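You operate a simulated robot arm through the tools that you are given. There is no shell and no other tool.

The job below is to be done with a simulated robot arm. You get a single attempt, and the scene is never put back.

JOB
Clamp the block with the blue end in the flat vice, brush the spatter off, then loosen the vice.
Fine: the wire brush with the teal back goes back to its spot; the block stays on the vice's bed; leave the stop and the other blocks. Set down upright: wire brush with the teal back. What is to be rubbed or washed off counts as gone when no trace of it is left.
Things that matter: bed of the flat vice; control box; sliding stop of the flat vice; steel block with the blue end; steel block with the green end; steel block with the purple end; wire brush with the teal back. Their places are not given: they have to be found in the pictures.

The check looks at the end state, three seconds after you hand in, the way a careful person would. Anything else that was tipped, shoved, dropped, spilled or broken makes it a failure.

ROBOT AND FRAMES
A 6-joint arm with a two-finger parallel gripper, fixed in place. Base frame: the origin is at the foot of the arm, x ahead of it, y to its left, z up. Units: mm, rad, N and s.
Its first joint turns from -2.897 to 2.897 rad. Payload 3.43 kg.
Tool frame: the origin (TCP) lies between the finger pads and is the grasp point; the fingertips stand 34 mm ahead of it; z points along the fingers, y is the line along which they close. Largest opening 128 mm; finger width 24, thickness 12; the body of the gripper, 48 by 130 mm, starts 96 mm behind the TCP.
Orientation is told as [roll, pitch, yaw] about the base's x, y, z axes, in that order, counted from this pose: with the fingers straight down and closing along the base's y, the tool's x points along the base's -x, its y along +y and its z along -z.

CONTROLS
- The arm moves only by the tool apply_moves. Its argument "motion" is a list of rows, each a list of 7 numbers: the shift along the tool's x, y, z in units of 200 mm (1.0 is 200 mm), then the turn, a rotation vector about the tool's x, y, z in units of 90 degrees (1.0 is 90 degrees), then the opening, from 0 (shut) to 1 (fully open). In form: [[dx, dy, dz, ax, ay, az, gripper], ...]. A call has 1 to 20 rows; each row is the pose to reach, as a shift and turn from the pose commanded when the call began, along the tool's axes at that moment. A call with a number of a shift or a turn outside -1 to 1 is refused whole. Rows are played at 5 a second. More than 50 mm and 0.15 rad between two rows, or a gripper value outside its range, and nothing of the call is played. A pose out of reach is approached as far as the arm can. The call stops where the force on the tool passes 40 N (or 10 N more than at its start, if that is more) or the arm is blocked; 0.2 s more then pass. Each finger travels about 153 mm/s and halts on what it meets, pressing with about 23 N; the grip force reading is that of the motor and also rises with nothing between the fingers. The clock runs only during rows and for 0.2 s after the last one: add rows that repeat a pose to give the fingers time. It gives the time, the measured TCP pose, the force on the tool (base axes), the opening and the grip force at its end, in the units of the frame above (readings bear some noise), with the torque about the TCP (base axes, N m) and any sound that the robot's microphone picked up.
- Cameras (640 x 400 px; columns grow to the right, rows downward): "scene" is fixed at [220.2, 498.6, 1484.1]; the picture's right is [-0.53, -0.85, 0.00], its down [-0.52, 0.33, -0.79] and it looks along [0.67, -0.42, -0.61] (base axes); focal length 356 px, centre (320, 200). "wrist" rides on the gripper at [76, -11, -160] in the tool frame; the picture's right is [0.15, 0.99, 0.00], its down [-0.88, 0.13, -0.46] and it looks along [-0.45, 0.07, 0.89] (tool axes); focal length 234 px, centre (320, 200).
- capture(camera): a new picture of that camera. No time passes.
- point_at(camera, pixels): for up to 12 pixels [column, row] of the newest picture of that camera ("zoom" is the newest enlarged one), the place [x, y, z] in the base frame of the surface seen there, good to about 2 mm. No time passes.
- zoom(camera, box): a new picture of the part [left, top, right, bottom] of that camera's present view, enlarged. No time passes.
- close_job(): hands the job in; it is judged then, once.

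Leave the gripper open and the arm clear of the work at the hand-in unless told otherwise.

The tools are called after "Call:" by a JSON object that holds its "method" and its "body". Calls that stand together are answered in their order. apply_moves: Moves the arm, as the interface text tells. Its arguments: {"type":"object","properties":{"motion":{"type":"array"}},"required":["motion"]} The other tools are called the same way: capture (camera) takes a picture; point_at (camera, pixels) gives the place of the surface under pixels of a picture; zoom (camera, box) takes an enlarged picture of a part of a camera's view; close_job () hands the job in.

At the start:

```text
t: 0.0
ee_pos: [495.7, 181.1, 1142.7]
orientation: [0.0, -0.001, -0.001]
wrist_force: [0.2, 0.7, -0.3]
torque: [0.0, -0.01, 0.02]
gripper_width: 127.9
finger_force: 0.0
```

scene: 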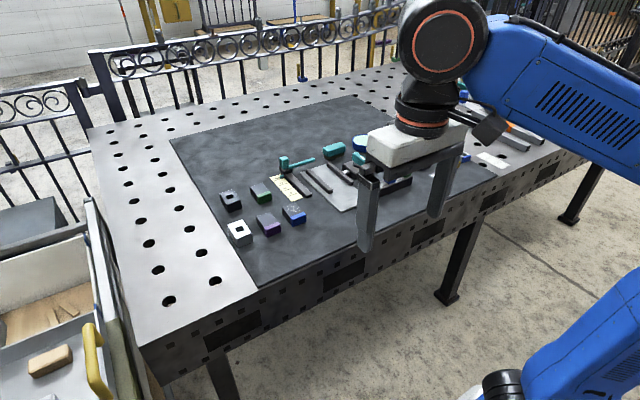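
wrist: 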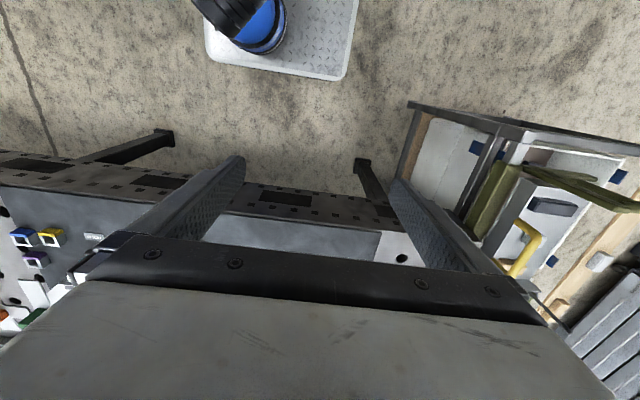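

The scene picture shows a table with a dark mat holding several blocks, brushes and a vice. I'll zoom in on the work area to tell them apart.

Call:
{"method": "zoom", "body": {"camera": "scene", "box": [200, 120, 360, 250]}}

Call:
{"method": "zoom", "body": {"camera": "scene", "box": [340, 80, 560, 220]}}

```text
3.08 times, centred on (280, 185) of scene
```

zoom: 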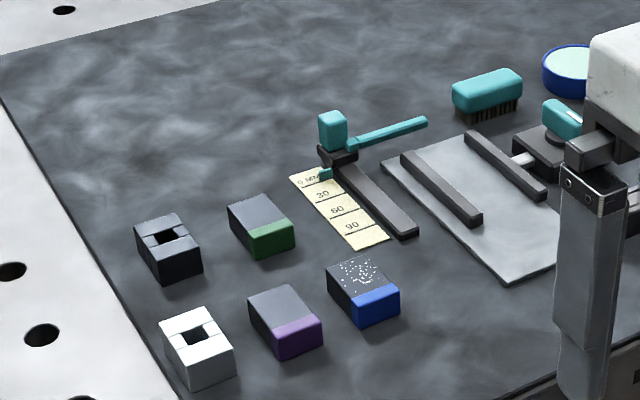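

```text
2.86 times, centred on (450, 150) of scene
```

zoom: 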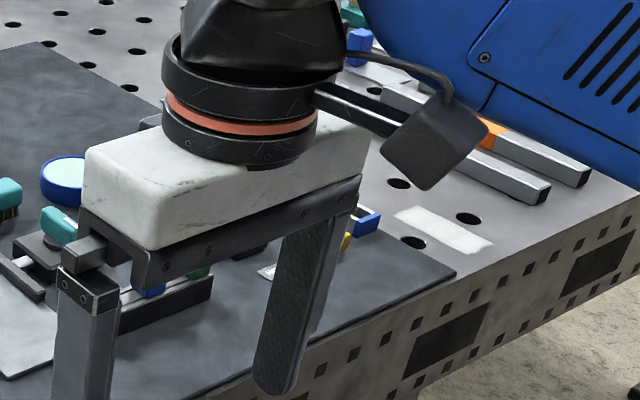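

The arm hides part of the table. I'll take the places of what is visible first: the blocks, the ruler, the vice bed and the brush.

Call:
{"method": "point_at", "body": {"camera": "scene", "pixels": [[292, 211], [266, 221], [260, 191], [231, 198], [239, 229], [289, 186], [333, 150], [313, 182], [340, 200], [280, 161], [302, 185], [345, 172]]}}

Call:
{"method": "point_at", "body": {"camera": "scene", "pixels": [[362, 143], [360, 158], [300, 250], [200, 150], [463, 160], [400, 190], [540, 150], [495, 160]]}}

```text
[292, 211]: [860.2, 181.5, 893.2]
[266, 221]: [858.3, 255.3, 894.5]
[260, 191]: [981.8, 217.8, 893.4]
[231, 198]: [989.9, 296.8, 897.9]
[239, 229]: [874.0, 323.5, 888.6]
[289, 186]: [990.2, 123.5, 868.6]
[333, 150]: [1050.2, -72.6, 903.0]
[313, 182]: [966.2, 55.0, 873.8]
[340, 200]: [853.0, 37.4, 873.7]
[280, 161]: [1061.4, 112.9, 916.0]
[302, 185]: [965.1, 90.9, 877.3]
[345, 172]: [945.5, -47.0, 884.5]
```

```text
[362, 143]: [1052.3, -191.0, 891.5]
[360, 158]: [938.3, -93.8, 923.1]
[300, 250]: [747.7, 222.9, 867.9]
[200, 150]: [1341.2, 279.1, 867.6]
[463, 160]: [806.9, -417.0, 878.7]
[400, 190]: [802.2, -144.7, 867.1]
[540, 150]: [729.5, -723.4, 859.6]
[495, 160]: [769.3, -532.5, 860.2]
```

The tabletop is at about z 865 mm. The arm blocks the vice's right side, so I'll back it away toward -y and upward for a clear view.

Call:
{"method": "apply_moves", "body": {"motion": [[0.125, -0.166, -0.06, 0, 0, 0, 1], [0.25, -0.333, -0.12, 0, 0, 0, 1], [0.375, -0.5, -0.18, 0, 0, 0, 1], [0.5, -0.666, -0.24, 0, 0, 0, 1], [0.625, -0.833, -0.3, 0, 0, 0, 1], [0.75, -1.0, -0.36, 0, 0, 0, 1]]}}

Call:
{"method": "apply_moves", "body": {"motion": [[0, -0.2, 0, 0, 0, 0, 1], [0, -0.4, 0, 0, 0, 0, 1], [0, -0.6, 0, 0, 0, 0, 1], [0, -0.8, 0, 0, 0, 0, 1], [0, -1, 0, 0, 0, 0, 1]]}}

Call:
{"method": "capture", "body": {"camera": "scene"}}

```text
t: 1.4
ee_pos: [397.3, 36.7, 1115.5]
orientation: [0.009, -0.013, -0.001]
wrist_force: [-0.3, 0.0, -0.3]
torque: [0.01, -0.01, -0.01]
gripper_width: 128.1
finger_force: 0.1
out of reach, approached as far as the arm can: row 2, 3, 4, 5, 6
```

```text
t: 2.8
ee_pos: [418.4, -136.9, 1111.8]
orientation: [-0.003, -0.008, 0.205]
wrist_force: [0.2, 0.5, -0.9]
torque: [-0.02, 0.03, 0.0]
gripper_width: 128.2
finger_force: 0.0
out of reach, approached as far as the arm can: row 1, 2, 3, 4, 5
stopped in row 5: the arm was blocked; the commanded pose is now the measured one
```

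```text
taken
```

scene: 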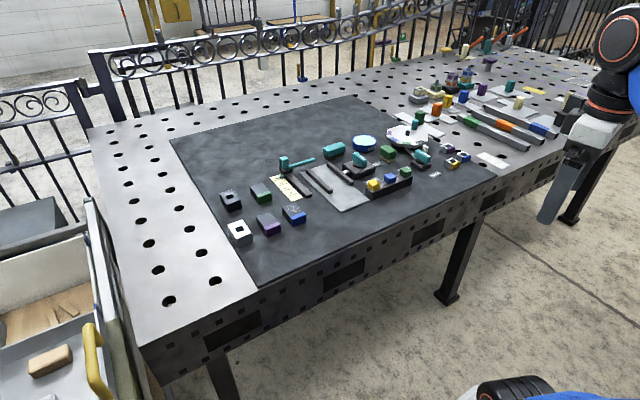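

The view is clear now. I'll zoom in on the vice and the items beside it.

Call:
{"method": "zoom", "body": {"camera": "scene", "box": [260, 120, 400, 220]}}

Call:
{"method": "zoom", "body": {"camera": "scene", "box": [340, 70, 560, 210]}}

Call:
{"method": "zoom", "body": {"camera": "scene", "box": [320, 130, 420, 210]}}

```text
4.00 times, centred on (330, 170) of scene
```

zoom: 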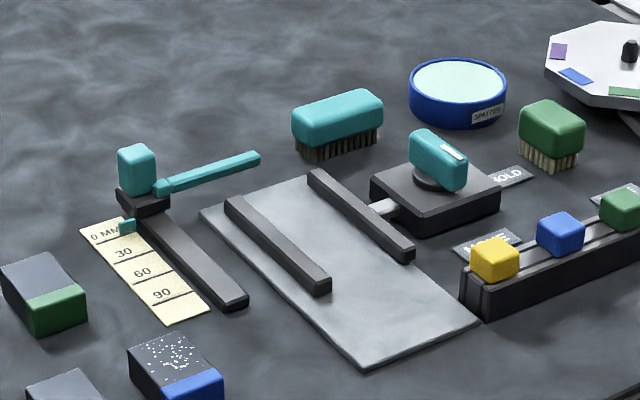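

```text
2.86 times, centred on (450, 140) of scene
```

zoom: 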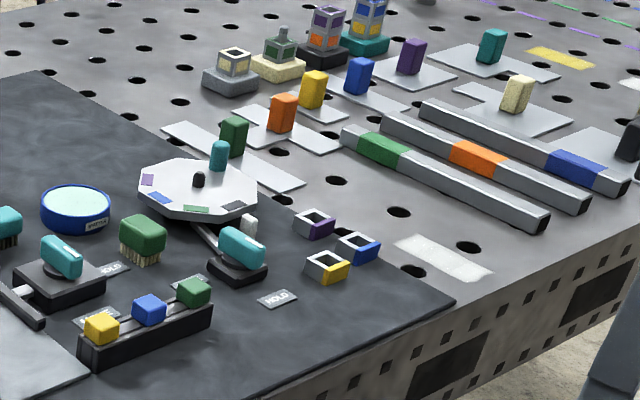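

```text
5.00 times, centred on (370, 170) of scene
```

zoom: 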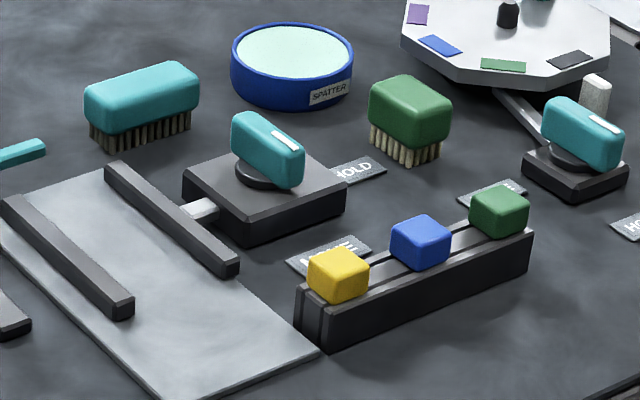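

The flat vice has two jaws on a light bed. Beside it is a box with a teal knob, and there are HOLD/LOOSE plates on the mat. I'll look closer at the labels and the stop.

Call:
{"method": "zoom", "body": {"camera": "scene", "box": [350, 140, 410, 190]}}

Call:
{"method": "zoom", "body": {"camera": "scene", "box": [260, 145, 340, 205]}}

Call:
{"method": "zoom", "body": {"camera": "scene", "box": [400, 130, 480, 190]}}

Call:
{"method": "point_at", "body": {"camera": "scene", "pixels": [[358, 158], [365, 160], [353, 156], [372, 168], [385, 165], [388, 152], [364, 175], [400, 145], [310, 171], [341, 190], [331, 165], [361, 182]]}}

Call:
{"method": "point_at", "body": {"camera": "scene", "pixels": [[339, 150], [326, 151], [344, 145], [333, 147], [335, 156], [350, 153], [318, 193], [291, 176], [299, 185], [312, 195], [294, 164], [320, 160]]}}

```text
8.00 times, centred on (380, 165) of scene
```

zoom: 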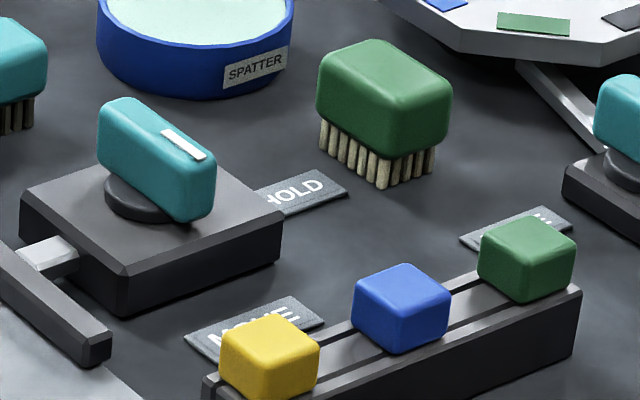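

```text
6.67 times, centred on (300, 175) of scene
```

zoom: 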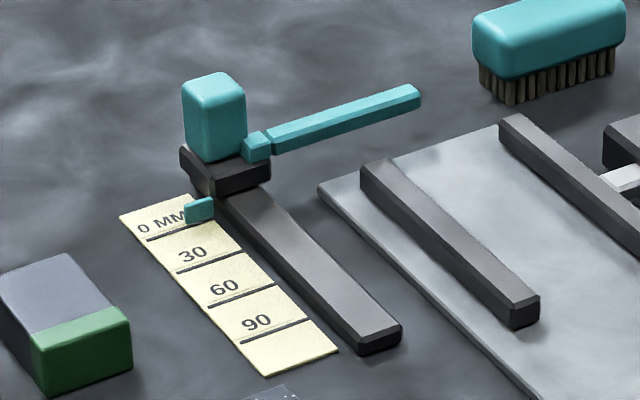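

```text
6.67 times, centred on (440, 160) of scene
```

zoom: 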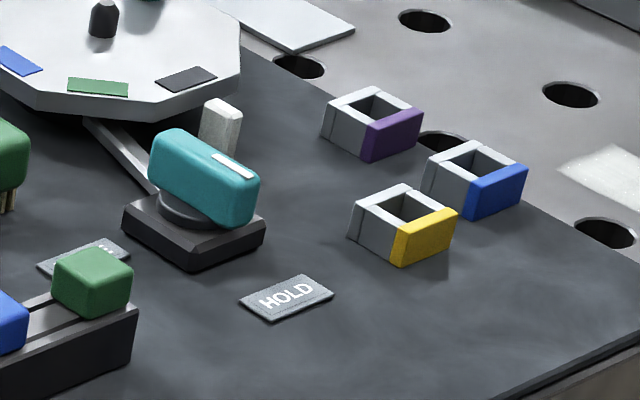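

```text
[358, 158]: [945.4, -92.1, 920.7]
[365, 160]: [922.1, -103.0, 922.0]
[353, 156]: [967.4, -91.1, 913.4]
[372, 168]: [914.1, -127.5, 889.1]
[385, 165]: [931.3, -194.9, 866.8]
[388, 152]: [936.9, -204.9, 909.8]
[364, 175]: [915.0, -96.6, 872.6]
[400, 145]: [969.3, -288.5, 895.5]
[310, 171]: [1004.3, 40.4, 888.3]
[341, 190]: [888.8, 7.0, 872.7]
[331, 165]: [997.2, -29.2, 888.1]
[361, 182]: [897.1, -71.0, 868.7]
```

```text
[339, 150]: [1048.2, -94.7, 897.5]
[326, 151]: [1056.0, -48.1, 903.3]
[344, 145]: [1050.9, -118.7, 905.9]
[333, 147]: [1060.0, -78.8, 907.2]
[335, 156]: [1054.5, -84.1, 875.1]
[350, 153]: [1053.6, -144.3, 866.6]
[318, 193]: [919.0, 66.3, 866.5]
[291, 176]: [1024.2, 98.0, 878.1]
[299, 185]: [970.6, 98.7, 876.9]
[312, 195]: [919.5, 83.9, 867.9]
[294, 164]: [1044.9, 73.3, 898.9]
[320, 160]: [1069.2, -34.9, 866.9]
```

The white-marked end of the vice's knob points toward -x, at the half-hidden label. HOLD is on the -y side. I'll straighten the tool and move it over the mat so the wrist camera can see the details.

Call:
{"method": "apply_moves", "body": {"motion": [[-0.185, 0.0535, 0, 0, 0, 0.026, 1], [-0.37, 0.107, 0, 0, 0, 0.052, 1], [-0.554, 0.16, 0, 0, 0, 0.078, 1], [-0.739, 0.214, 0, 0, 0, 0.104, 1], [-0.924, 0.2675, 0, 0, 0, 0.1305, 1]]}}

```text
t: 4.0
ee_pos: [590.1, -44.3, 1114.9]
orientation: [-0.001, -0.009, 0.001]
wrist_force: [0.3, -0.4, 1.0]
torque: [0.0, -0.06, -0.01]
gripper_width: 127.8
finger_force: 0.1
```

That worked and the tool is straight. Next I move forward to about (780, 45, 1090).

Call:
{"method": "apply_moves", "body": {"motion": [[-0.19, 0.09, 0.024, 0, 0, 0, 1], [-0.38, 0.18, 0.048, 0, 0, 0, 1], [-0.57, 0.27, 0.072, 0, 0, 0, 1], [-0.76, 0.36, 0.096, 0, 0, 0, 1], [-0.95, 0.45, 0.12, 0, 0, 0, 1]]}}

Call:
{"method": "capture", "body": {"camera": "wrist"}}

```text
t: 5.2
ee_pos: [777.2, 43.1, 1091.9]
orientation: [-0.001, -0.007, 0.0]
wrist_force: [-1.6, -0.4, 1.5]
torque: [-0.03, -0.09, 0.02]
gripper_width: 128.1
finger_force: 0.1
```

```text
taken
```

wrist: 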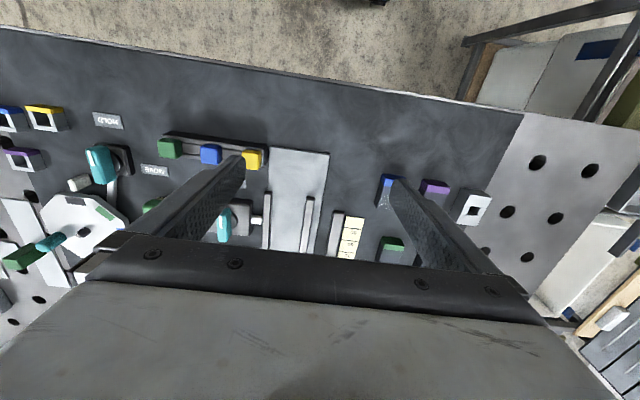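

The wrist camera sees the vice at about (290, 200) and the blue block at about (388, 190). I'll zoom in on both.

Call:
{"method": "zoom", "body": {"camera": "wrist", "box": [200, 130, 360, 260]}}

Call:
{"method": "zoom", "body": {"camera": "wrist", "box": [340, 150, 500, 270]}}

Call:
{"method": "zoom", "body": {"camera": "wrist", "box": [60, 90, 260, 230]}}

```text
3.08 times, centred on (280, 195) of wrist
```

zoom: 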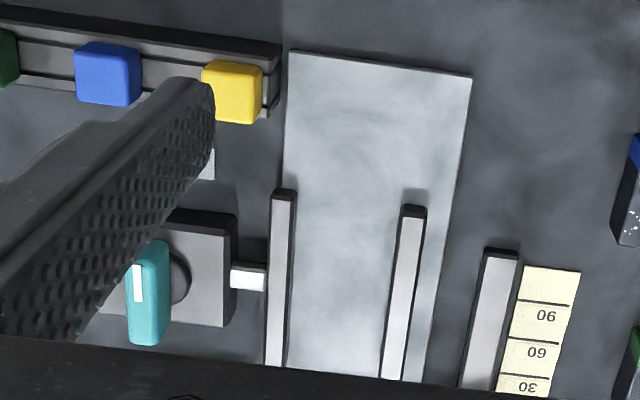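

```text
3.33 times, centred on (420, 210) of wrist
```

zoom: 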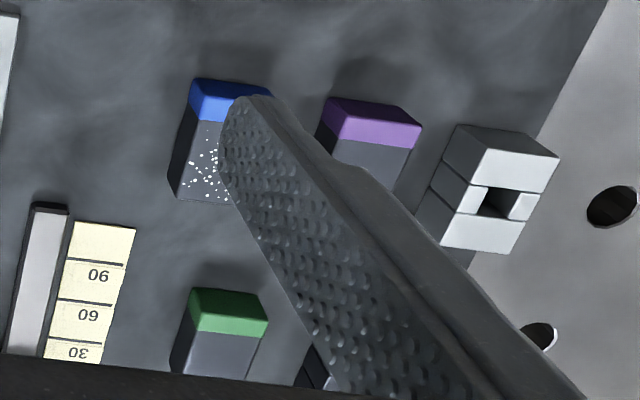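

```text
2.86 times, centred on (160, 160) of wrist
```

zoom: 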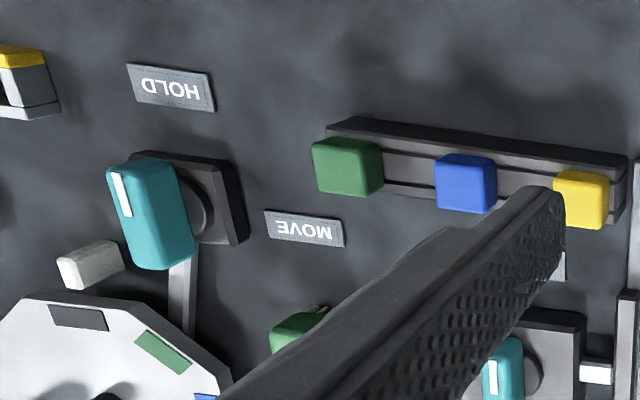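

The vice's own labels are still partly hidden by a finger. I'll move in front of the control box, with the tool centred near y = -90, for a closer view.

Call:
{"method": "apply_moves", "body": {"motion": [[0, -0.22, 0.12, 0, 0, 0, 1], [0, -0.44, 0.24, 0, 0, 0, 1], [0, -0.66, 0.36, 0, 0, 0, 1]]}}

Call:
{"method": "capture", "body": {"camera": "wrist"}}

Call:
{"method": "zoom", "body": {"camera": "wrist", "box": [200, 100, 440, 260]}}

```text
refused: row 1 steps farther than a row can; nothing moved
```

```text
taken
```

wrist: 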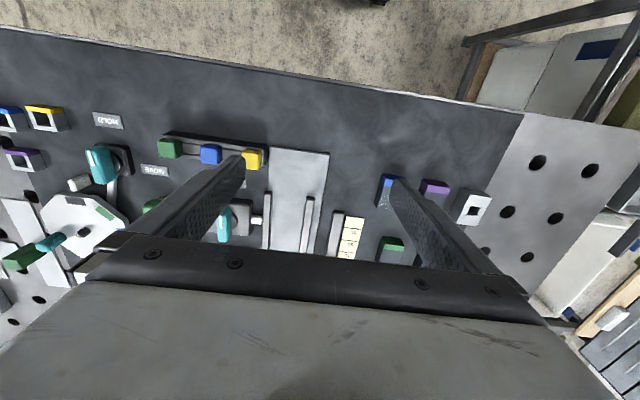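

```text
2.50 times, centred on (320, 180) of wrist
```

zoom: 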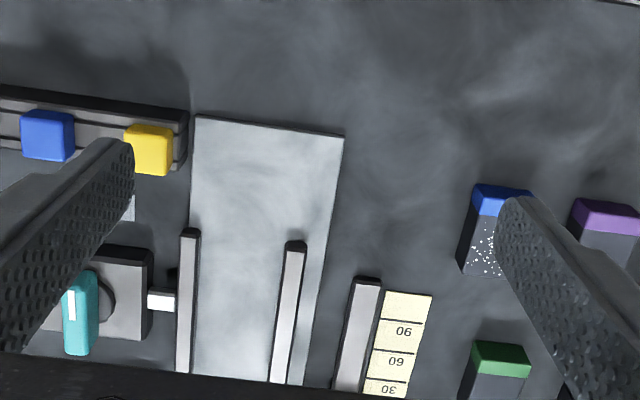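

The step was slightly too long, so I'll repeat it with smaller steps.

Call:
{"method": "apply_moves", "body": {"motion": [[0, -0.165, 0.09, 0, 0, 0, 1], [0, -0.33, 0.18, 0, 0, 0, 1], [0, -0.5, 0.27, 0, 0, 0, 1], [0, -0.66, 0.36, 0, 0, 0, 1]]}}

Call:
{"method": "capture", "body": {"camera": "wrist"}}

Call:
{"method": "zoom", "body": {"camera": "wrist", "box": [200, 100, 440, 260]}}

```text
t: 6.2
ee_pos: [779.5, -89.8, 1020.8]
orientation: [-0.002, -0.008, 0.003]
wrist_force: [-0.2, -0.4, -0.3]
torque: [-0.01, 0.0, -0.01]
gripper_width: 127.7
finger_force: 0.1
```

```text
taken
```

wrist: 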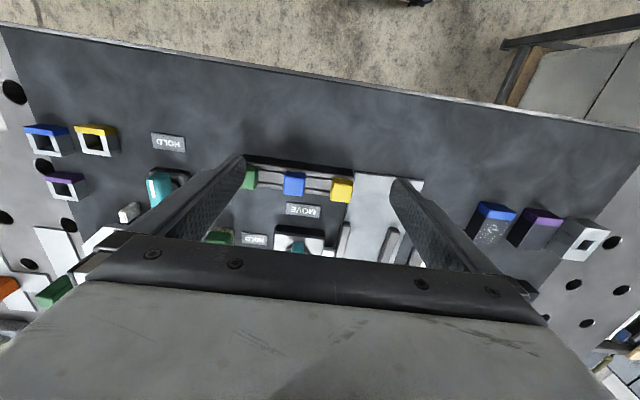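

```text
2.50 times, centred on (320, 180) of wrist
```

zoom: 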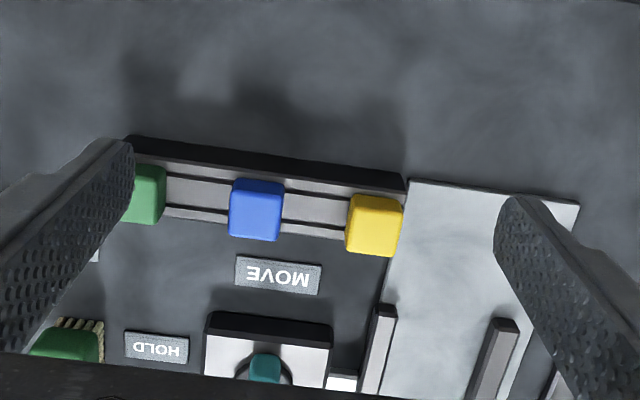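

The labels are clear now. MOVE is on the -x side of the vice's knob, where the mark points, and HOLD is on the -y side. HOLD therefore needs a quarter turn of the pointer from -x to -y. Next I'll check the scene camera for measuring.

Call:
{"method": "zoom", "body": {"camera": "scene", "box": [260, 140, 380, 230]}}

```text
4.44 times, centred on (320, 185) of scene
```

zoom: 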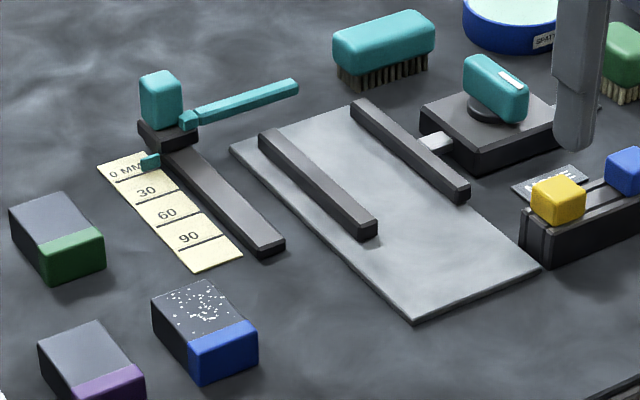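

I can measure the jaws, bed, block and brush from this zoomed picture.

Call:
{"method": "point_at", "body": {"camera": "zoom", "pixels": [[264, 138], [276, 132], [360, 226], [374, 221], [354, 107], [364, 103], [456, 189], [467, 183], [234, 150], [413, 316], [538, 269], [320, 170]]}}

Call:
{"method": "point_at", "body": {"camera": "zoom", "pixels": [[155, 294], [207, 283], [192, 340], [244, 323], [200, 378], [256, 360], [222, 335], [157, 325], [362, 231], [372, 235], [456, 198], [437, 143]]}}

Call:
{"method": "point_at", "body": {"camera": "zoom", "pixels": [[338, 45], [420, 14], [350, 65], [430, 40], [345, 78], [425, 65], [468, 62], [520, 90], [526, 110], [482, 62], [508, 78], [490, 108]]}}

```text
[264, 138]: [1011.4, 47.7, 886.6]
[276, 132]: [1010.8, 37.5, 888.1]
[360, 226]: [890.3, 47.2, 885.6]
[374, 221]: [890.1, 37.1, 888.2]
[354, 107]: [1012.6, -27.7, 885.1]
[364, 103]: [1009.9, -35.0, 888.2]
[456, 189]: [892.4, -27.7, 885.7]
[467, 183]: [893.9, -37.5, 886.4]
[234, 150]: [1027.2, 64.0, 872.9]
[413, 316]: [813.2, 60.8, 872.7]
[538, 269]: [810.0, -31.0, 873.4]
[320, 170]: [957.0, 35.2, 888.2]
```

```text
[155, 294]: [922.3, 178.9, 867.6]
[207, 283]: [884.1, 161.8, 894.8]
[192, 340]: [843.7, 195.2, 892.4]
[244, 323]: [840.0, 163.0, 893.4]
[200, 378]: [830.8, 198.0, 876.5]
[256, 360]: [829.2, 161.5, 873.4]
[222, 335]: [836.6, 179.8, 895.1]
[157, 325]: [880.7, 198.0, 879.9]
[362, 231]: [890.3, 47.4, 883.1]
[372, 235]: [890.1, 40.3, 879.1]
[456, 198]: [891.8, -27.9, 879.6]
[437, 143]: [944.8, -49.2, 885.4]
```

```text
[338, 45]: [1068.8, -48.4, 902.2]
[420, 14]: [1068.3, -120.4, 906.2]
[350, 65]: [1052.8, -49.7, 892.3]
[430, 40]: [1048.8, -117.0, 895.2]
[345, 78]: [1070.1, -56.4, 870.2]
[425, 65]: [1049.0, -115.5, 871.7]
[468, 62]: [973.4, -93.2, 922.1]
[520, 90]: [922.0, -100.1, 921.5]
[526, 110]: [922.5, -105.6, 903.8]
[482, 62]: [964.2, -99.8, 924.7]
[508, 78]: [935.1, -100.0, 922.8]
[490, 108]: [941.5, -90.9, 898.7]
```

Measurements so far:

| Item | x (mm) | y (mm) | z (mm) |
|---|---|---|---|
| Fixed jaw, inner face | 890–1011 | 36 | top 888 |
| Moving jaw, inner face | 890–1011 | -27 | top 888 |
| Bed | 810–1027 | | 873 |
| Blue block | 829–887 | 161–198 | 868–894 |
| Knob centre | about 946 | about -97 | top 924 |
| Brush centre | about 1060 | about -84 | top 906 |

Next I move above the blue block, staying high.

Call:
{"method": "apply_moves", "body": {"motion": [[-0.06, 0.2, 0, 0, 0, 0, 1], [-0.12, 0.4, 0, 0, 0, 0, 1], [-0.18, 0.6, 0, 0, 0, 0, 1], [-0.24, 0.8, 0, 0, 0, 0, 1], [-0.3, 1.0, 0, 0, 0, 0, 1]]}}

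Call:
{"method": "apply_moves", "body": {"motion": [[-0.02, 0.05, 0, 0, 0, -0.09, 0.9], [-0.04, 0.1, 0, 0, 0, -0.18, 0.8], [-0.06, 0.15, 0, 0, 0, -0.27, 0.7], [-0.08, 0.2, 0, 0, 0, -0.36, 0.7], [-0.1, 0.25, 0, 0, 0, -0.45, 0.7], [-0.1, 0.3, 0, 0, 0, -0.54, 0.7], [-0.1, 0.35, 0, 0, 0, -0.63, 0.7], [-0.1, 0.35, 0, 0, 0, -0.72, 0.7], [-0.1, 0.35, 0, 0, 0, -0.81, 0.7], [-0.1, 0.35, 0, 0, 0, -0.9, 0.7], [-0.1, 0.35, 0, 0, 0, -1.0, 0.7], [-0.1, 0.35, 0, 0, 0, -1.0, 0.7]]}}

Call:
{"method": "capture", "body": {"camera": "wrist"}}

Call:
{"method": "capture", "body": {"camera": "scene"}}

```text
t: 7.4
ee_pos: [839.4, 112.9, 1021.1]
orientation: [-0.002, -0.007, 0.001]
wrist_force: [-1.1, -1.0, 0.9]
torque: [0.02, -0.04, -0.05]
gripper_width: 128.1
finger_force: 0.0
```

```text
refused: row 11 steps farther than a row can; nothing moved
```

```text
taken
```

wrist: 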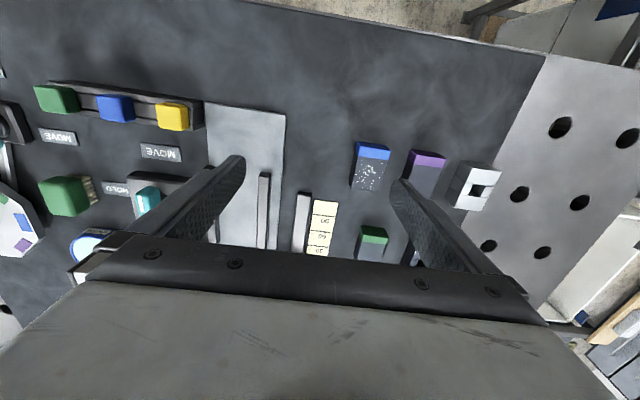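

```text
taken
```

scene: 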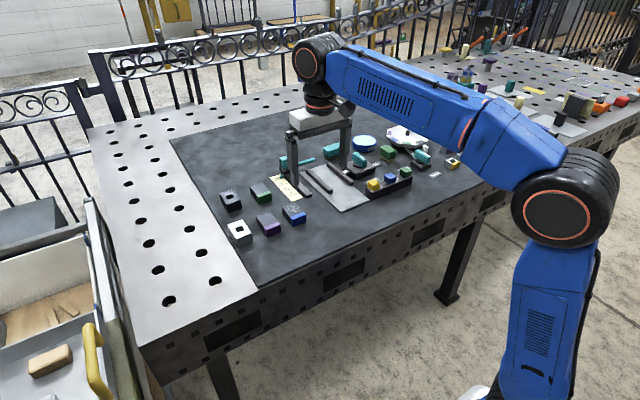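

The block is in clear view at about (370, 167). I'll zoom in to see the spatter and the exact top corners.

Call:
{"method": "zoom", "body": {"camera": "wrist", "box": [330, 130, 410, 200]}}

Call:
{"method": "point_at", "body": {"camera": "wrist", "pixels": [[359, 155], [388, 157], [356, 183], [378, 187], [368, 170], [358, 146], [388, 149]]}}

```text
5.71 times, centred on (370, 165) of wrist
```

zoom: 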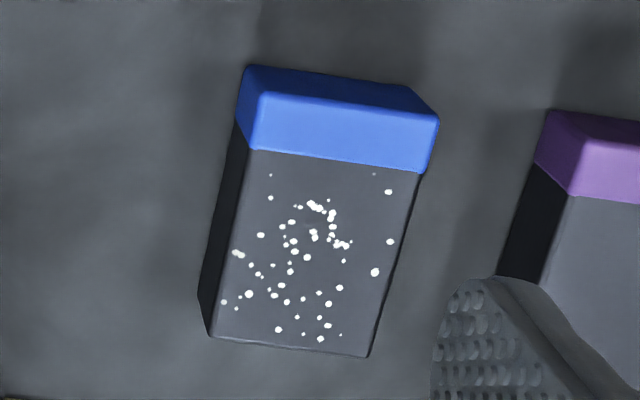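

```text
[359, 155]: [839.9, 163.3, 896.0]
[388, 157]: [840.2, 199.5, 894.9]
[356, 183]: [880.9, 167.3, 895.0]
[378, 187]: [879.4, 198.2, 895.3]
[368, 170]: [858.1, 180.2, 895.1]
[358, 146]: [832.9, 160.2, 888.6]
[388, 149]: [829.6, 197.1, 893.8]
```

The block's centre is about (859, 180.5) with its top at z 895. Now I rotate to close along x above it, narrowing the opening to about 90 mm.

Call:
{"method": "apply_moves", "body": {"motion": [[-0.01, 0.035, 0, 0, 0, -0.0909, 0.9], [-0.02, 0.07, 0, 0, 0, -0.1818, 0.8], [-0.03, 0.105, 0, 0, 0, -0.2727, 0.7], [-0.04, 0.14, 0, 0, 0, -0.3636, 0.7], [-0.05, 0.175, 0, 0, 0, -0.4545, 0.7], [-0.06, 0.21, 0, 0, 0, -0.5454, 0.7], [-0.07, 0.245, 0, 0, 0, -0.6363, 0.7], [-0.08, 0.28, 0, 0, 0, -0.7272, 0.7], [-0.09, 0.315, 0, 0, 0, -0.8181, 0.7], [-0.1, 0.337, 0, 0, 0, -0.909, 0.7], [-0.1, 0.337, 0, 0, 0, -1.0, 0.7], [-0.1, 0.337, 0, 0, 0, -1.0, 0.7]]}}

Call:
{"method": "capture", "body": {"camera": "wrist"}}

```text
t: 10.0
ee_pos: [860.9, 179.4, 1019.3]
orientation: [-0.007, 0.002, 1.572]
wrist_force: [0.6, 0.1, 0.8]
torque: [0.0, 0.01, -0.01]
gripper_width: 90.0
finger_force: 0.0
```

```text
taken
```

wrist: 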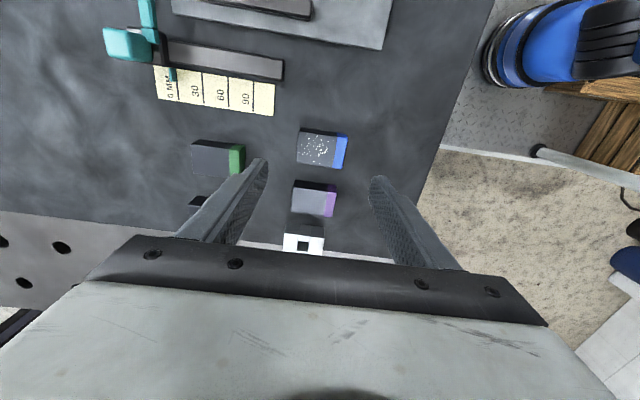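

The fingers straddle the block along x. I'll descend most of the way and check.

Call:
{"method": "apply_moves", "body": {"motion": [[-0.003, 0.005, 0.15, 0, 0, 0, 0.7], [-0.005, 0.007, 0.3, 0, 0, 0, 0.7], [-0.005, 0.007, 0.4, 0, 0, 0, 0.7], [-0.005, 0.007, 0.45, 0, 0, 0, 0.7], [-0.005, 0.007, 0.45, 0, 0, 0, 0.7]]}}

Call:
{"method": "capture", "body": {"camera": "wrist"}}

Call:
{"method": "zoom", "body": {"camera": "scene", "box": [210, 150, 370, 250]}}

```text
t: 11.2
ee_pos: [859.9, 180.8, 927.6]
orientation: [-0.008, 0.002, 1.571]
wrist_force: [-0.8, -0.2, -0.1]
torque: [0.02, 0.01, -0.01]
gripper_width: 89.7
finger_force: 0.0
```

```text
taken
```

wrist: 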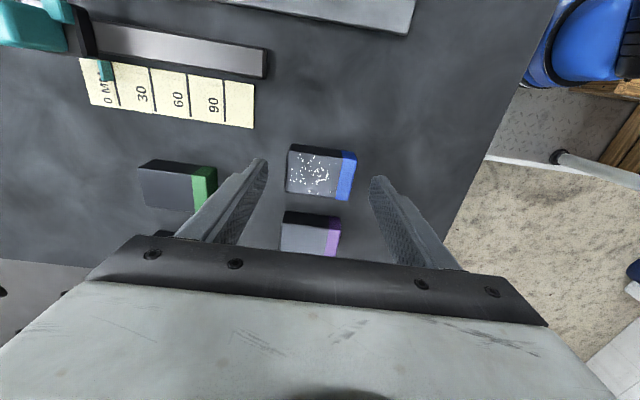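

```text
4.00 times, centred on (290, 200) of scene
```

zoom: 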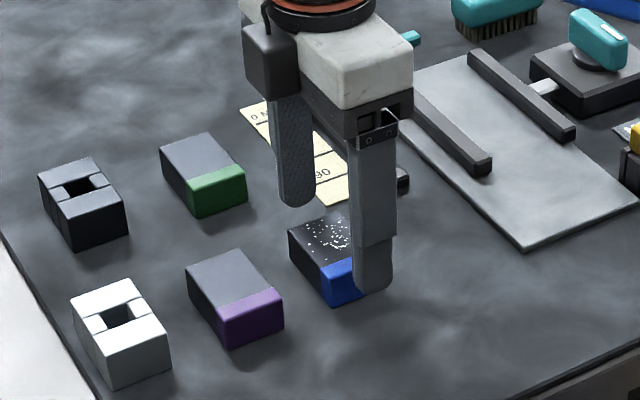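

The block is well centred between the fingers. I'll go down 20 mm more to TCP z of about 907, with tips about 5 mm over the mat, and close.

Call:
{"method": "apply_moves", "body": {"motion": [[0, 0, 0.05, 0, 0, 0, 0.7], [0, 0, 0.102, 0, 0, 0, 0.7], [0, 0, 0.102, 0, 0, 0, 0.7], [0, 0, 0.102, 0, 0, 0, 0.5], [0, 0, 0.102, 0, 0, 0, 0.4], [0, 0, 0.102, 0, 0, 0, 0.3], [0, 0, 0.102, 0, 0, 0, 0.3], [0, 0, 0.102, 0, 0, 0, 0.3]]}}

```text
t: 13.0
ee_pos: [859.6, 179.3, 908.0]
orientation: [-0.007, 0.002, 1.572]
wrist_force: [-1.3, -1.3, 0.2]
torque: [-0.01, 0.15, 0.01]
gripper_width: 59.8
finger_force: 23.6
```

Gripped at 59.8 mm, which is the block's length. I lift it straight up 80 mm.

Call:
{"method": "apply_moves", "body": {"motion": [[0, 0, -0.1, 0, 0, 0, 0.3], [0, 0, -0.25, 0, 0, 0, 0.3], [0, 0, -0.4, 0, 0, 0, 0.3], [0, 0, -0.4, 0, 0, 0, 0.3]]}}

Call:
{"method": "capture", "body": {"camera": "wrist"}}

```text
t: 14.0
ee_pos: [859.4, 181.8, 989.0]
orientation: [-0.005, 0.0, 1.57]
wrist_force: [-0.4, 0.2, -4.9]
torque: [0.02, -0.01, 0.0]
gripper_width: 59.5
finger_force: 23.4
```

```text
taken
```

wrist: 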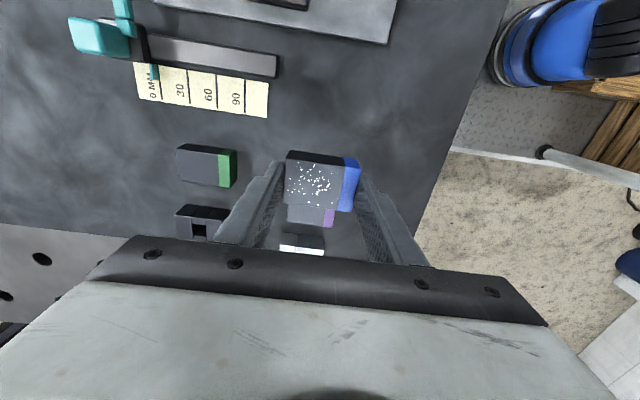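

The block is held with about 0.5 kg on the tool. I carry it over the gap between the jaws, aiming for (940, 15), close to the fixed jaw.

Call:
{"method": "apply_moves", "body": {"motion": [[0.166, -0.08, 0, 0, 0, 0, 0.3], [0.332, -0.16, 0, 0, 0, 0, 0.3], [0.498, -0.24, 0, 0, 0, 0, 0.3], [0.664, -0.32, 0, 0, 0, 0, 0.3], [0.82, -0.4, 0, 0, 0, 0, 0.3], [0.82, -0.4, 0, 0, 0, 0, 0.3], [0.82, -0.4, 0, 0, 0, 0, 0.3]]}}

Call:
{"method": "capture", "body": {"camera": "wrist"}}

Call:
{"method": "zoom", "body": {"camera": "scene", "box": [260, 120, 400, 220]}}

```text
t: 15.6
ee_pos: [937.3, 17.0, 987.8]
orientation: [-0.007, 0.001, 1.571]
wrist_force: [0.1, 0.1, -4.7]
torque: [0.01, -0.02, 0.01]
gripper_width: 59.9
finger_force: 23.2
```

```text
taken
```

wrist: 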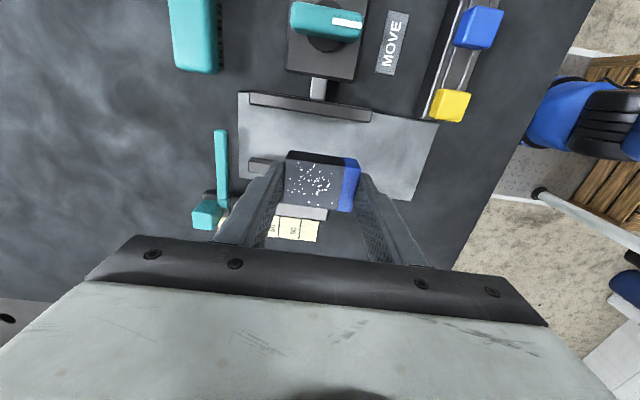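

```text
4.00 times, centred on (330, 170) of scene
```

zoom: 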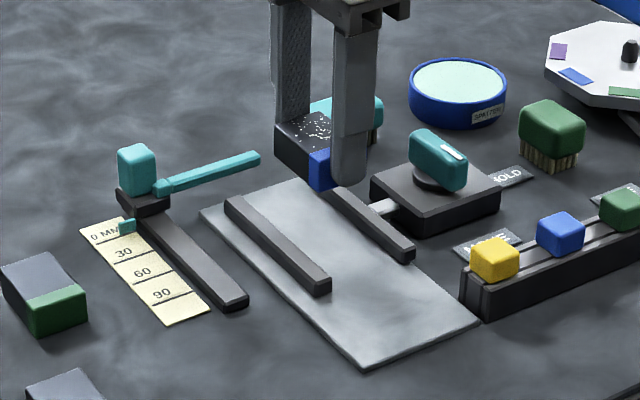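

I'll check the block's edges against the jaw faces before lowering.

Call:
{"method": "point_at", "body": {"camera": "wrist", "pixels": [[290, 165], [335, 168], [292, 203], [335, 207], [315, 185], [290, 103], [365, 118], [262, 165], [300, 212], [320, 155]]}}

```text
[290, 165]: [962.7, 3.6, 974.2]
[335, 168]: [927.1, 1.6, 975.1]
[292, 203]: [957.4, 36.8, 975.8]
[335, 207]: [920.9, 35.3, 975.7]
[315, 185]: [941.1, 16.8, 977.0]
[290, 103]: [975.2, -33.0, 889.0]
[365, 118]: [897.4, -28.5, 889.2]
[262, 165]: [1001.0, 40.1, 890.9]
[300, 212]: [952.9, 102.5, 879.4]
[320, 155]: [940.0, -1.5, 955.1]
```

The block's fixed-jaw side is at about y 36, right at the jaw face, so I'll shift 5 mm away from it. Then I lower to a little above the bed.

Call:
{"method": "apply_moves", "body": {"motion": [[0.025, 0, 0, 0, 0, 0, 0.3], [0.025, 0, 0.1, 0, 0, 0, 0.3], [0.025, 0, 0.2, 0, 0, 0, 0.3], [0.025, 0, 0.25, 0, 0, 0, 0.3], [0.025, 0, 0.25, 0, 0, 0, 0.3]]}}

Call:
{"method": "capture", "body": {"camera": "wrist"}}

Call:
{"method": "zoom", "body": {"camera": "scene", "box": [290, 140, 380, 210]}}

Call:
{"method": "zoom", "body": {"camera": "wrist", "box": [240, 100, 400, 240]}}

```text
t: 16.8
ee_pos: [939.4, 11.7, 938.0]
orientation: [-0.006, 0.002, 1.571]
wrist_force: [0.2, 0.4, -4.6]
torque: [0.0, 0.05, 0.03]
gripper_width: 60.1
finger_force: 22.6
```

```text
taken
```

wrist: 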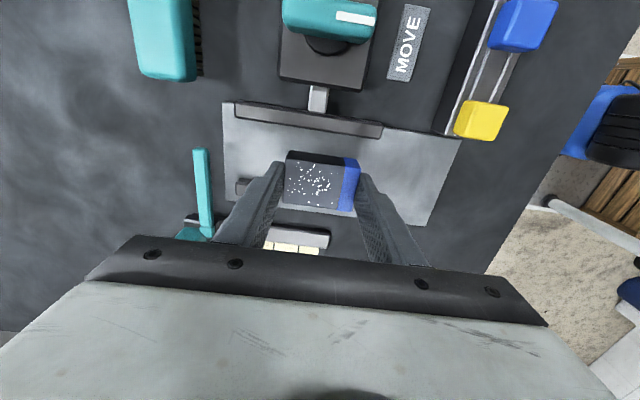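

```text
5.71 times, centred on (335, 175) of scene
```

zoom: 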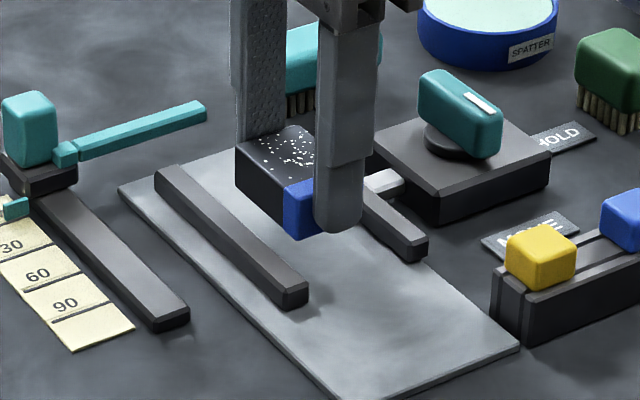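

```text
2.86 times, centred on (320, 170) of wrist
```

zoom: 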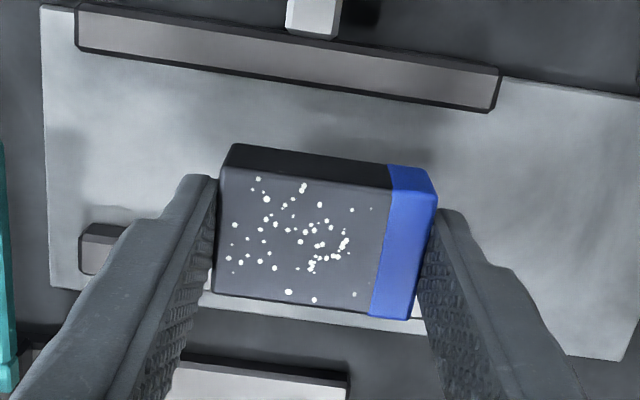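

It clears both jaws. I'll lower the last 25 mm gently and watch the force.

Call:
{"method": "apply_moves", "body": {"motion": [[0, 0, 0.04, 0, 0, 0, 0.3], [0, 0, 0.08, 0, 0, 0, 0.3], [0, 0, 0.1, 0, 0, 0, 0.3], [0, 0, 0.11, 0, 0, 0, 0.3], [0, 0, 0.12, 0, 0, 0, 0.3]]}}

```text
t: 18.0
ee_pos: [940.9, 10.5, 915.1]
orientation: [-0.007, 0.002, 1.572]
wrist_force: [0.5, -0.6, -4.9]
torque: [0.01, -0.04, 0.0]
gripper_width: 59.7
finger_force: 23.2
```

Not touching yet. I'll go down in 1 mm steps.

Call:
{"method": "apply_moves", "body": {"motion": [[0, 0, 0.005, 0, 0, 0, 0.3], [0, 0, 0.01, 0, 0, 0, 0.3], [0, 0, 0.01, 0, 0, 0, 0.3]]}}

```text
t: 18.8
ee_pos: [940.4, 10.7, 913.3]
orientation: [-0.007, 0.003, 1.571]
wrist_force: [1.3, 2.0, 1.5]
torque: [0.12, 0.11, -0.09]
gripper_width: 59.7
finger_force: 22.8
```

The force went from -4.9 to +1.5 N, so the block rests on the bed. I open the fingers and rise.

Call:
{"method": "apply_moves", "body": {"motion": [[0, 0, 0.01, 0, 0, 0, 0.5], [0, 0, 0.01, 0, 0, 0, 0.6], [0, 0, 0.01, 0, 0, 0, 0.7], [0, 0, 0.01, 0, 0, 0, 0.7], [0, 0, -0.1, 0, 0, 0, 0.7], [0, 0, -0.3, 0, 0, 0, 0.7], [0, 0, -0.5, 0, 0, 0, 0.7], [0, 0, -0.5, 0, 0, 0, 0.7]]}}

Call:
{"method": "capture", "body": {"camera": "wrist"}}

Call:
{"method": "zoom", "body": {"camera": "wrist", "box": [200, 0, 440, 240]}}

Call:
{"method": "zoom", "body": {"camera": "scene", "box": [290, 140, 380, 210]}}

```text
t: 20.6
ee_pos: [940.0, 11.1, 1012.7]
orientation: [-0.007, 0.002, 1.572]
wrist_force: [0.2, 0.4, -0.3]
torque: [0.03, -0.02, -0.02]
gripper_width: 89.7
finger_force: 0.1
```

```text
taken
```

wrist: 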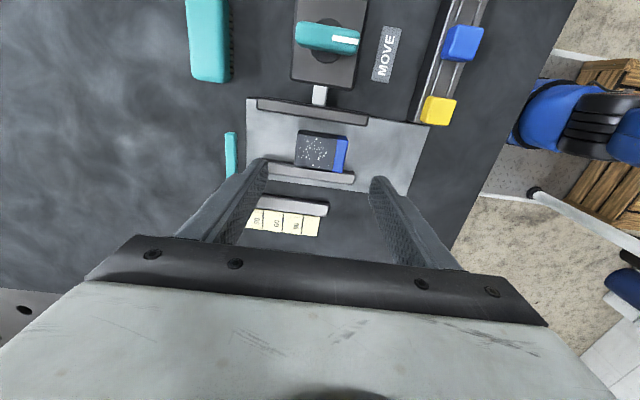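

```text
1.67 times, centred on (320, 120) of wrist
```

zoom: 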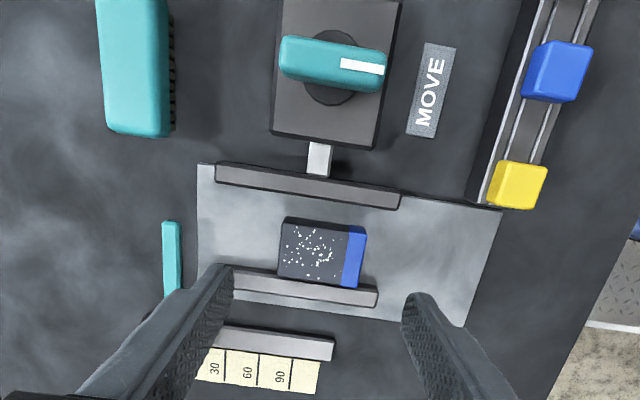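

```text
5.71 times, centred on (335, 175) of scene
```

zoom: 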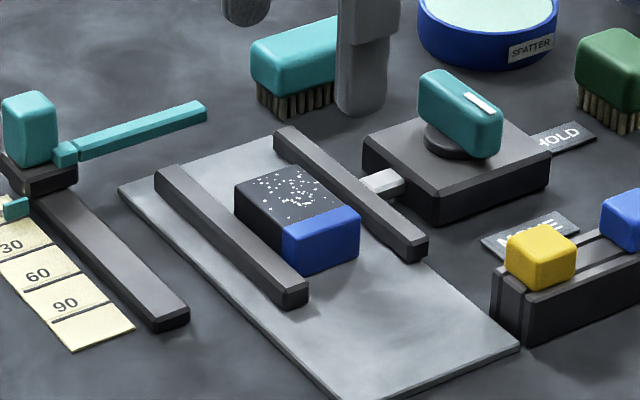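

The block is on the bed between the jaws. Now I measure the knob from this wrist view.

Call:
{"method": "point_at", "body": {"camera": "wrist", "pixels": [[300, 26], [300, 44], [357, 34], [357, 50], [328, 38], [328, 32], [313, 36], [345, 41], [296, 20], [298, 75], [355, 80], [319, 95]]}}

Call:
{"method": "zoom", "body": {"camera": "wrist", "box": [270, 0, 390, 100]}}

```text
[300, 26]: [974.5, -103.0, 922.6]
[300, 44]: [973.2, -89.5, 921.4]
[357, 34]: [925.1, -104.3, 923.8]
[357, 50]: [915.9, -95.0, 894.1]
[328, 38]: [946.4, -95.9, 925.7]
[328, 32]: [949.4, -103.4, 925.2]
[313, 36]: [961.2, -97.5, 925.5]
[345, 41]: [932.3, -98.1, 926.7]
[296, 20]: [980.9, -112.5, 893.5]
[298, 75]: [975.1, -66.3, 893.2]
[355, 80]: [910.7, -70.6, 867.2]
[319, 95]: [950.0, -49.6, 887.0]
```

```text
4.00 times, centred on (330, 50) of wrist
```

zoom: 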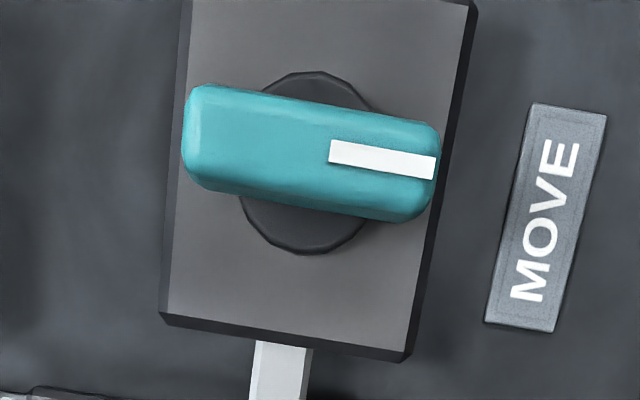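

The knob bar is centred at (947.5, -97) along x, about 17 mm thick, with its top at 925. I move above it, turning back to yaw 0 so the fingers close across the bar.

Call:
{"method": "apply_moves", "body": {"motion": [[0.05, -0.003, 0, 0, 0, 0.0909, 0.6], [0.1, -0.007, 0, 0, 0, 0.1818, 0.55], [0.15, -0.01, 0, 0, 0, 0.2727, 0.5], [0.2, -0.014, 0, 0, 0, 0.3636, 0.5], [0.25, -0.017, 0, 0, 0, 0.4545, 0.5], [0.3, -0.02, 0, 0, 0, 0.5454, 0.5], [0.35, -0.024, 0, 0, 0, 0.6363, 0.5], [0.4, -0.028, 0, 0, 0, 0.7272, 0.5], [0.45, -0.031, 0, 0, 0, 0.8181, 0.5], [0.5, -0.035, 0, 0, 0, 0.909, 0.5], [0.54, -0.0375, 0, 0, 0, 1.0, 0.5], [0.54, -0.0375, 0, 0, 0, 1.0, 0.5]]}}

Call:
{"method": "zoom", "body": {"camera": "scene", "box": [290, 100, 430, 210]}}

```text
t: 23.2
ee_pos: [946.0, -98.2, 1013.0]
orientation: [-0.001, -0.009, 0.0]
wrist_force: [-0.6, -0.5, -0.1]
torque: [-0.03, 0.03, -0.01]
gripper_width: 63.9
finger_force: 0.0
```

```text
3.64 times, centred on (360, 155) of scene
```

zoom: 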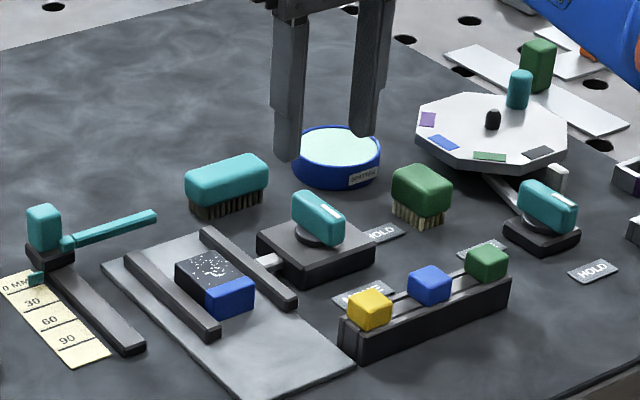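

Now I descend to TCP z of about 938, with the fingers on either side of the bar.

Call:
{"method": "apply_moves", "body": {"motion": [[-0.005, 0.004, 0.12, 0, 0, 0, 0.5], [-0.005, 0.004, 0.24, 0, 0, 0, 0.5], [-0.005, 0.004, 0.32, 0, 0, 0, 0.5], [-0.005, 0.004, 0.375, 0, 0, 0, 0.5], [-0.005, 0.004, 0.375, 0, 0, 0, 0.5]]}}

Call:
{"method": "zoom", "body": {"camera": "scene", "box": [320, 130, 410, 200]}}

```text
t: 24.4
ee_pos: [948.7, -96.2, 937.9]
orientation: [-0.002, -0.006, 0.001]
wrist_force: [-0.5, 0.2, 0.1]
torque: [0.0, -0.01, -0.01]
gripper_width: 64.0
finger_force: 0.1
```

```text
5.71 times, centred on (365, 165) of scene
```

zoom: 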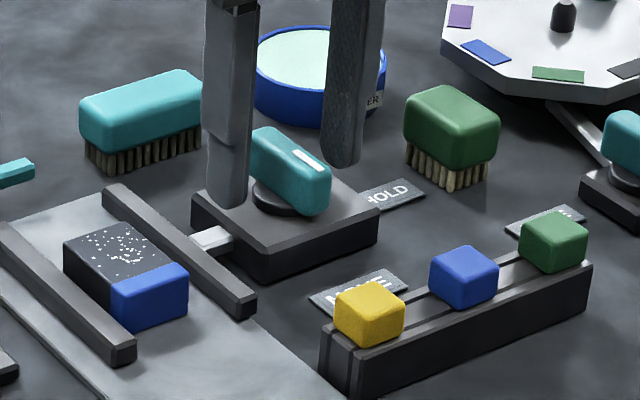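

The fingers straddle the knob, so I close on it.

Call:
{"method": "apply_moves", "body": {"motion": [[0, 0, 0, 0, 0, 0, 0.3], [0, 0, 0, 0, 0, 0, 0.15], [0, 0, 0, 0, 0, 0, 0.05], [0, 0, 0, 0, 0, 0, 0.05], [0, 0, 0, 0, 0, 0, 0.05]]}}

```text
t: 25.6
ee_pos: [948.6, -96.6, 938.2]
orientation: [-0.001, -0.008, 0.0]
wrist_force: [0.3, -28.3, 0.2]
torque: [-0.55, -0.31, -0.04]
gripper_width: 22.4
finger_force: 13.8
```

The force is -28 N in y with a width of 22.4, so the -y finger touched first and the knob sits slightly to -y. I shift 2 mm that way to centre it.

Call:
{"method": "apply_moves", "body": {"motion": [[0, -0.005, 0, 0, 0, 0, 0.05], [0, -0.01, 0, 0, 0, 0, 0.05], [0, -0.01, 0, 0, 0, 0, 0.05]]}}

```text
t: 26.4
ee_pos: [947.7, -98.9, 938.5]
orientation: [0.0, -0.008, 0.0]
wrist_force: [2.6, -24.8, -1.3]
torque: [-0.53, 0.01, 0.0]
gripper_width: 20.6
finger_force: 12.4
```

It's still one-sided, but closing further. I'll shift another 2 mm.

Call:
{"method": "apply_moves", "body": {"motion": [[0, -0.005, 0, 0, 0, 0, 0.05], [0, -0.01, 0, 0, 0, 0, 0.05], [0, -0.01, 0, 0, 0, 0, 0.05]]}}

Call:
{"method": "zoom", "body": {"camera": "scene", "box": [330, 130, 400, 190]}}

```text
t: 27.2
ee_pos: [948.5, -99.6, 938.8]
orientation: [0.001, -0.007, 0.0]
wrist_force: [8.3, -15.5, 0.6]
torque: [-0.25, -0.5, -0.04]
gripper_width: 17.6
finger_force: 45.0
```

```text
6.67 times, centred on (365, 160) of scene
```

zoom: 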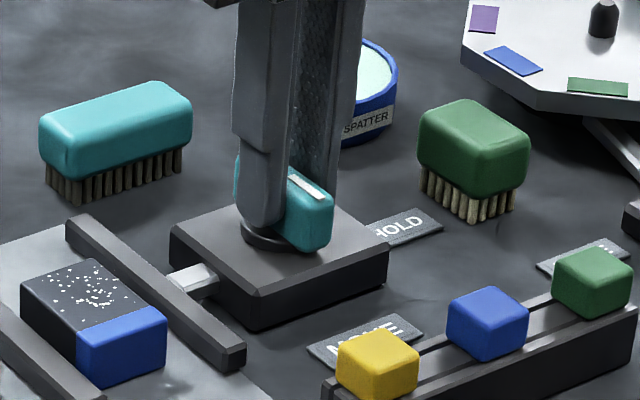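

The knob is firmly gripped at 17.6 mm. I start turning it from MOVE toward HOLD, which is positive yaw, about 30 degrees first.

Call:
{"method": "apply_moves", "body": {"motion": [[0, 0, 0, 0, 0, -0.08, 0.05], [0, 0, 0, 0, 0, -0.16, 0.05], [0, 0, 0, 0, 0, -0.24, 0.05], [0, 0, 0, 0, 0, -0.33, 0.05]]}}

Call:
{"method": "zoom", "body": {"camera": "scene", "box": [330, 130, 400, 190]}}

```text
t: 28.2
ee_pos: [948.6, -100.9, 939.3]
orientation: [-0.003, -0.006, 0.518]
wrist_force: [0.3, -18.5, -1.3]
torque: [0.47, -0.46, -0.04]
gripper_width: 17.7
finger_force: 45.1
```

```text
6.67 times, centred on (365, 160) of scene
```

zoom: 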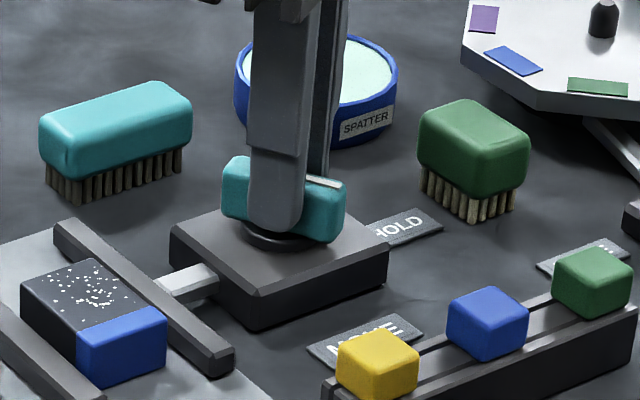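

The knob turns and the jaw advances. I continue to 90 degrees with a small centring correction.

Call:
{"method": "apply_moves", "body": {"motion": [[0.004, -0.0065, 0, 0, 0, -0.08, 0.05], [0.004, -0.0065, 0, 0, 0, -0.16, 0.05], [0.004, -0.0065, 0, 0, 0, -0.25, 0.05], [0.004, -0.0065, 0, 0, 0, -0.33, 0.05], [0.004, -0.0065, 0, 0, 0, -0.42, 0.05], [0.004, -0.0065, 0, 0, 0, -0.5, 0.05]]}}

Call:
{"method": "zoom", "body": {"camera": "scene", "box": [330, 130, 400, 190]}}

```text
t: 29.6
ee_pos: [949.9, -101.4, 938.0]
orientation: [-0.009, -0.001, 1.306]
wrist_force: [24.2, -6.9, 11.9]
torque: [1.24, -0.08, -0.01]
gripper_width: 17.9
finger_force: 44.9
```

```text
6.67 times, centred on (365, 160) of scene
```

zoom: 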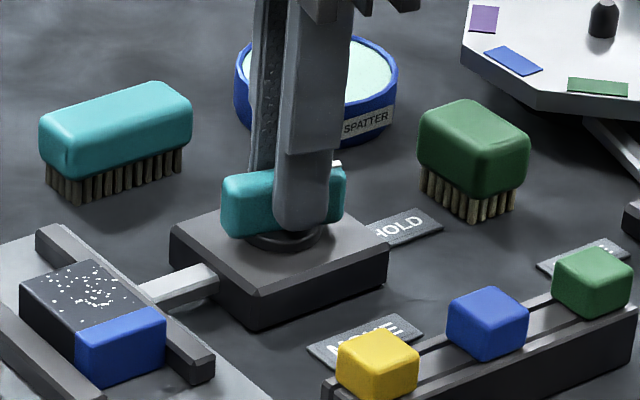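

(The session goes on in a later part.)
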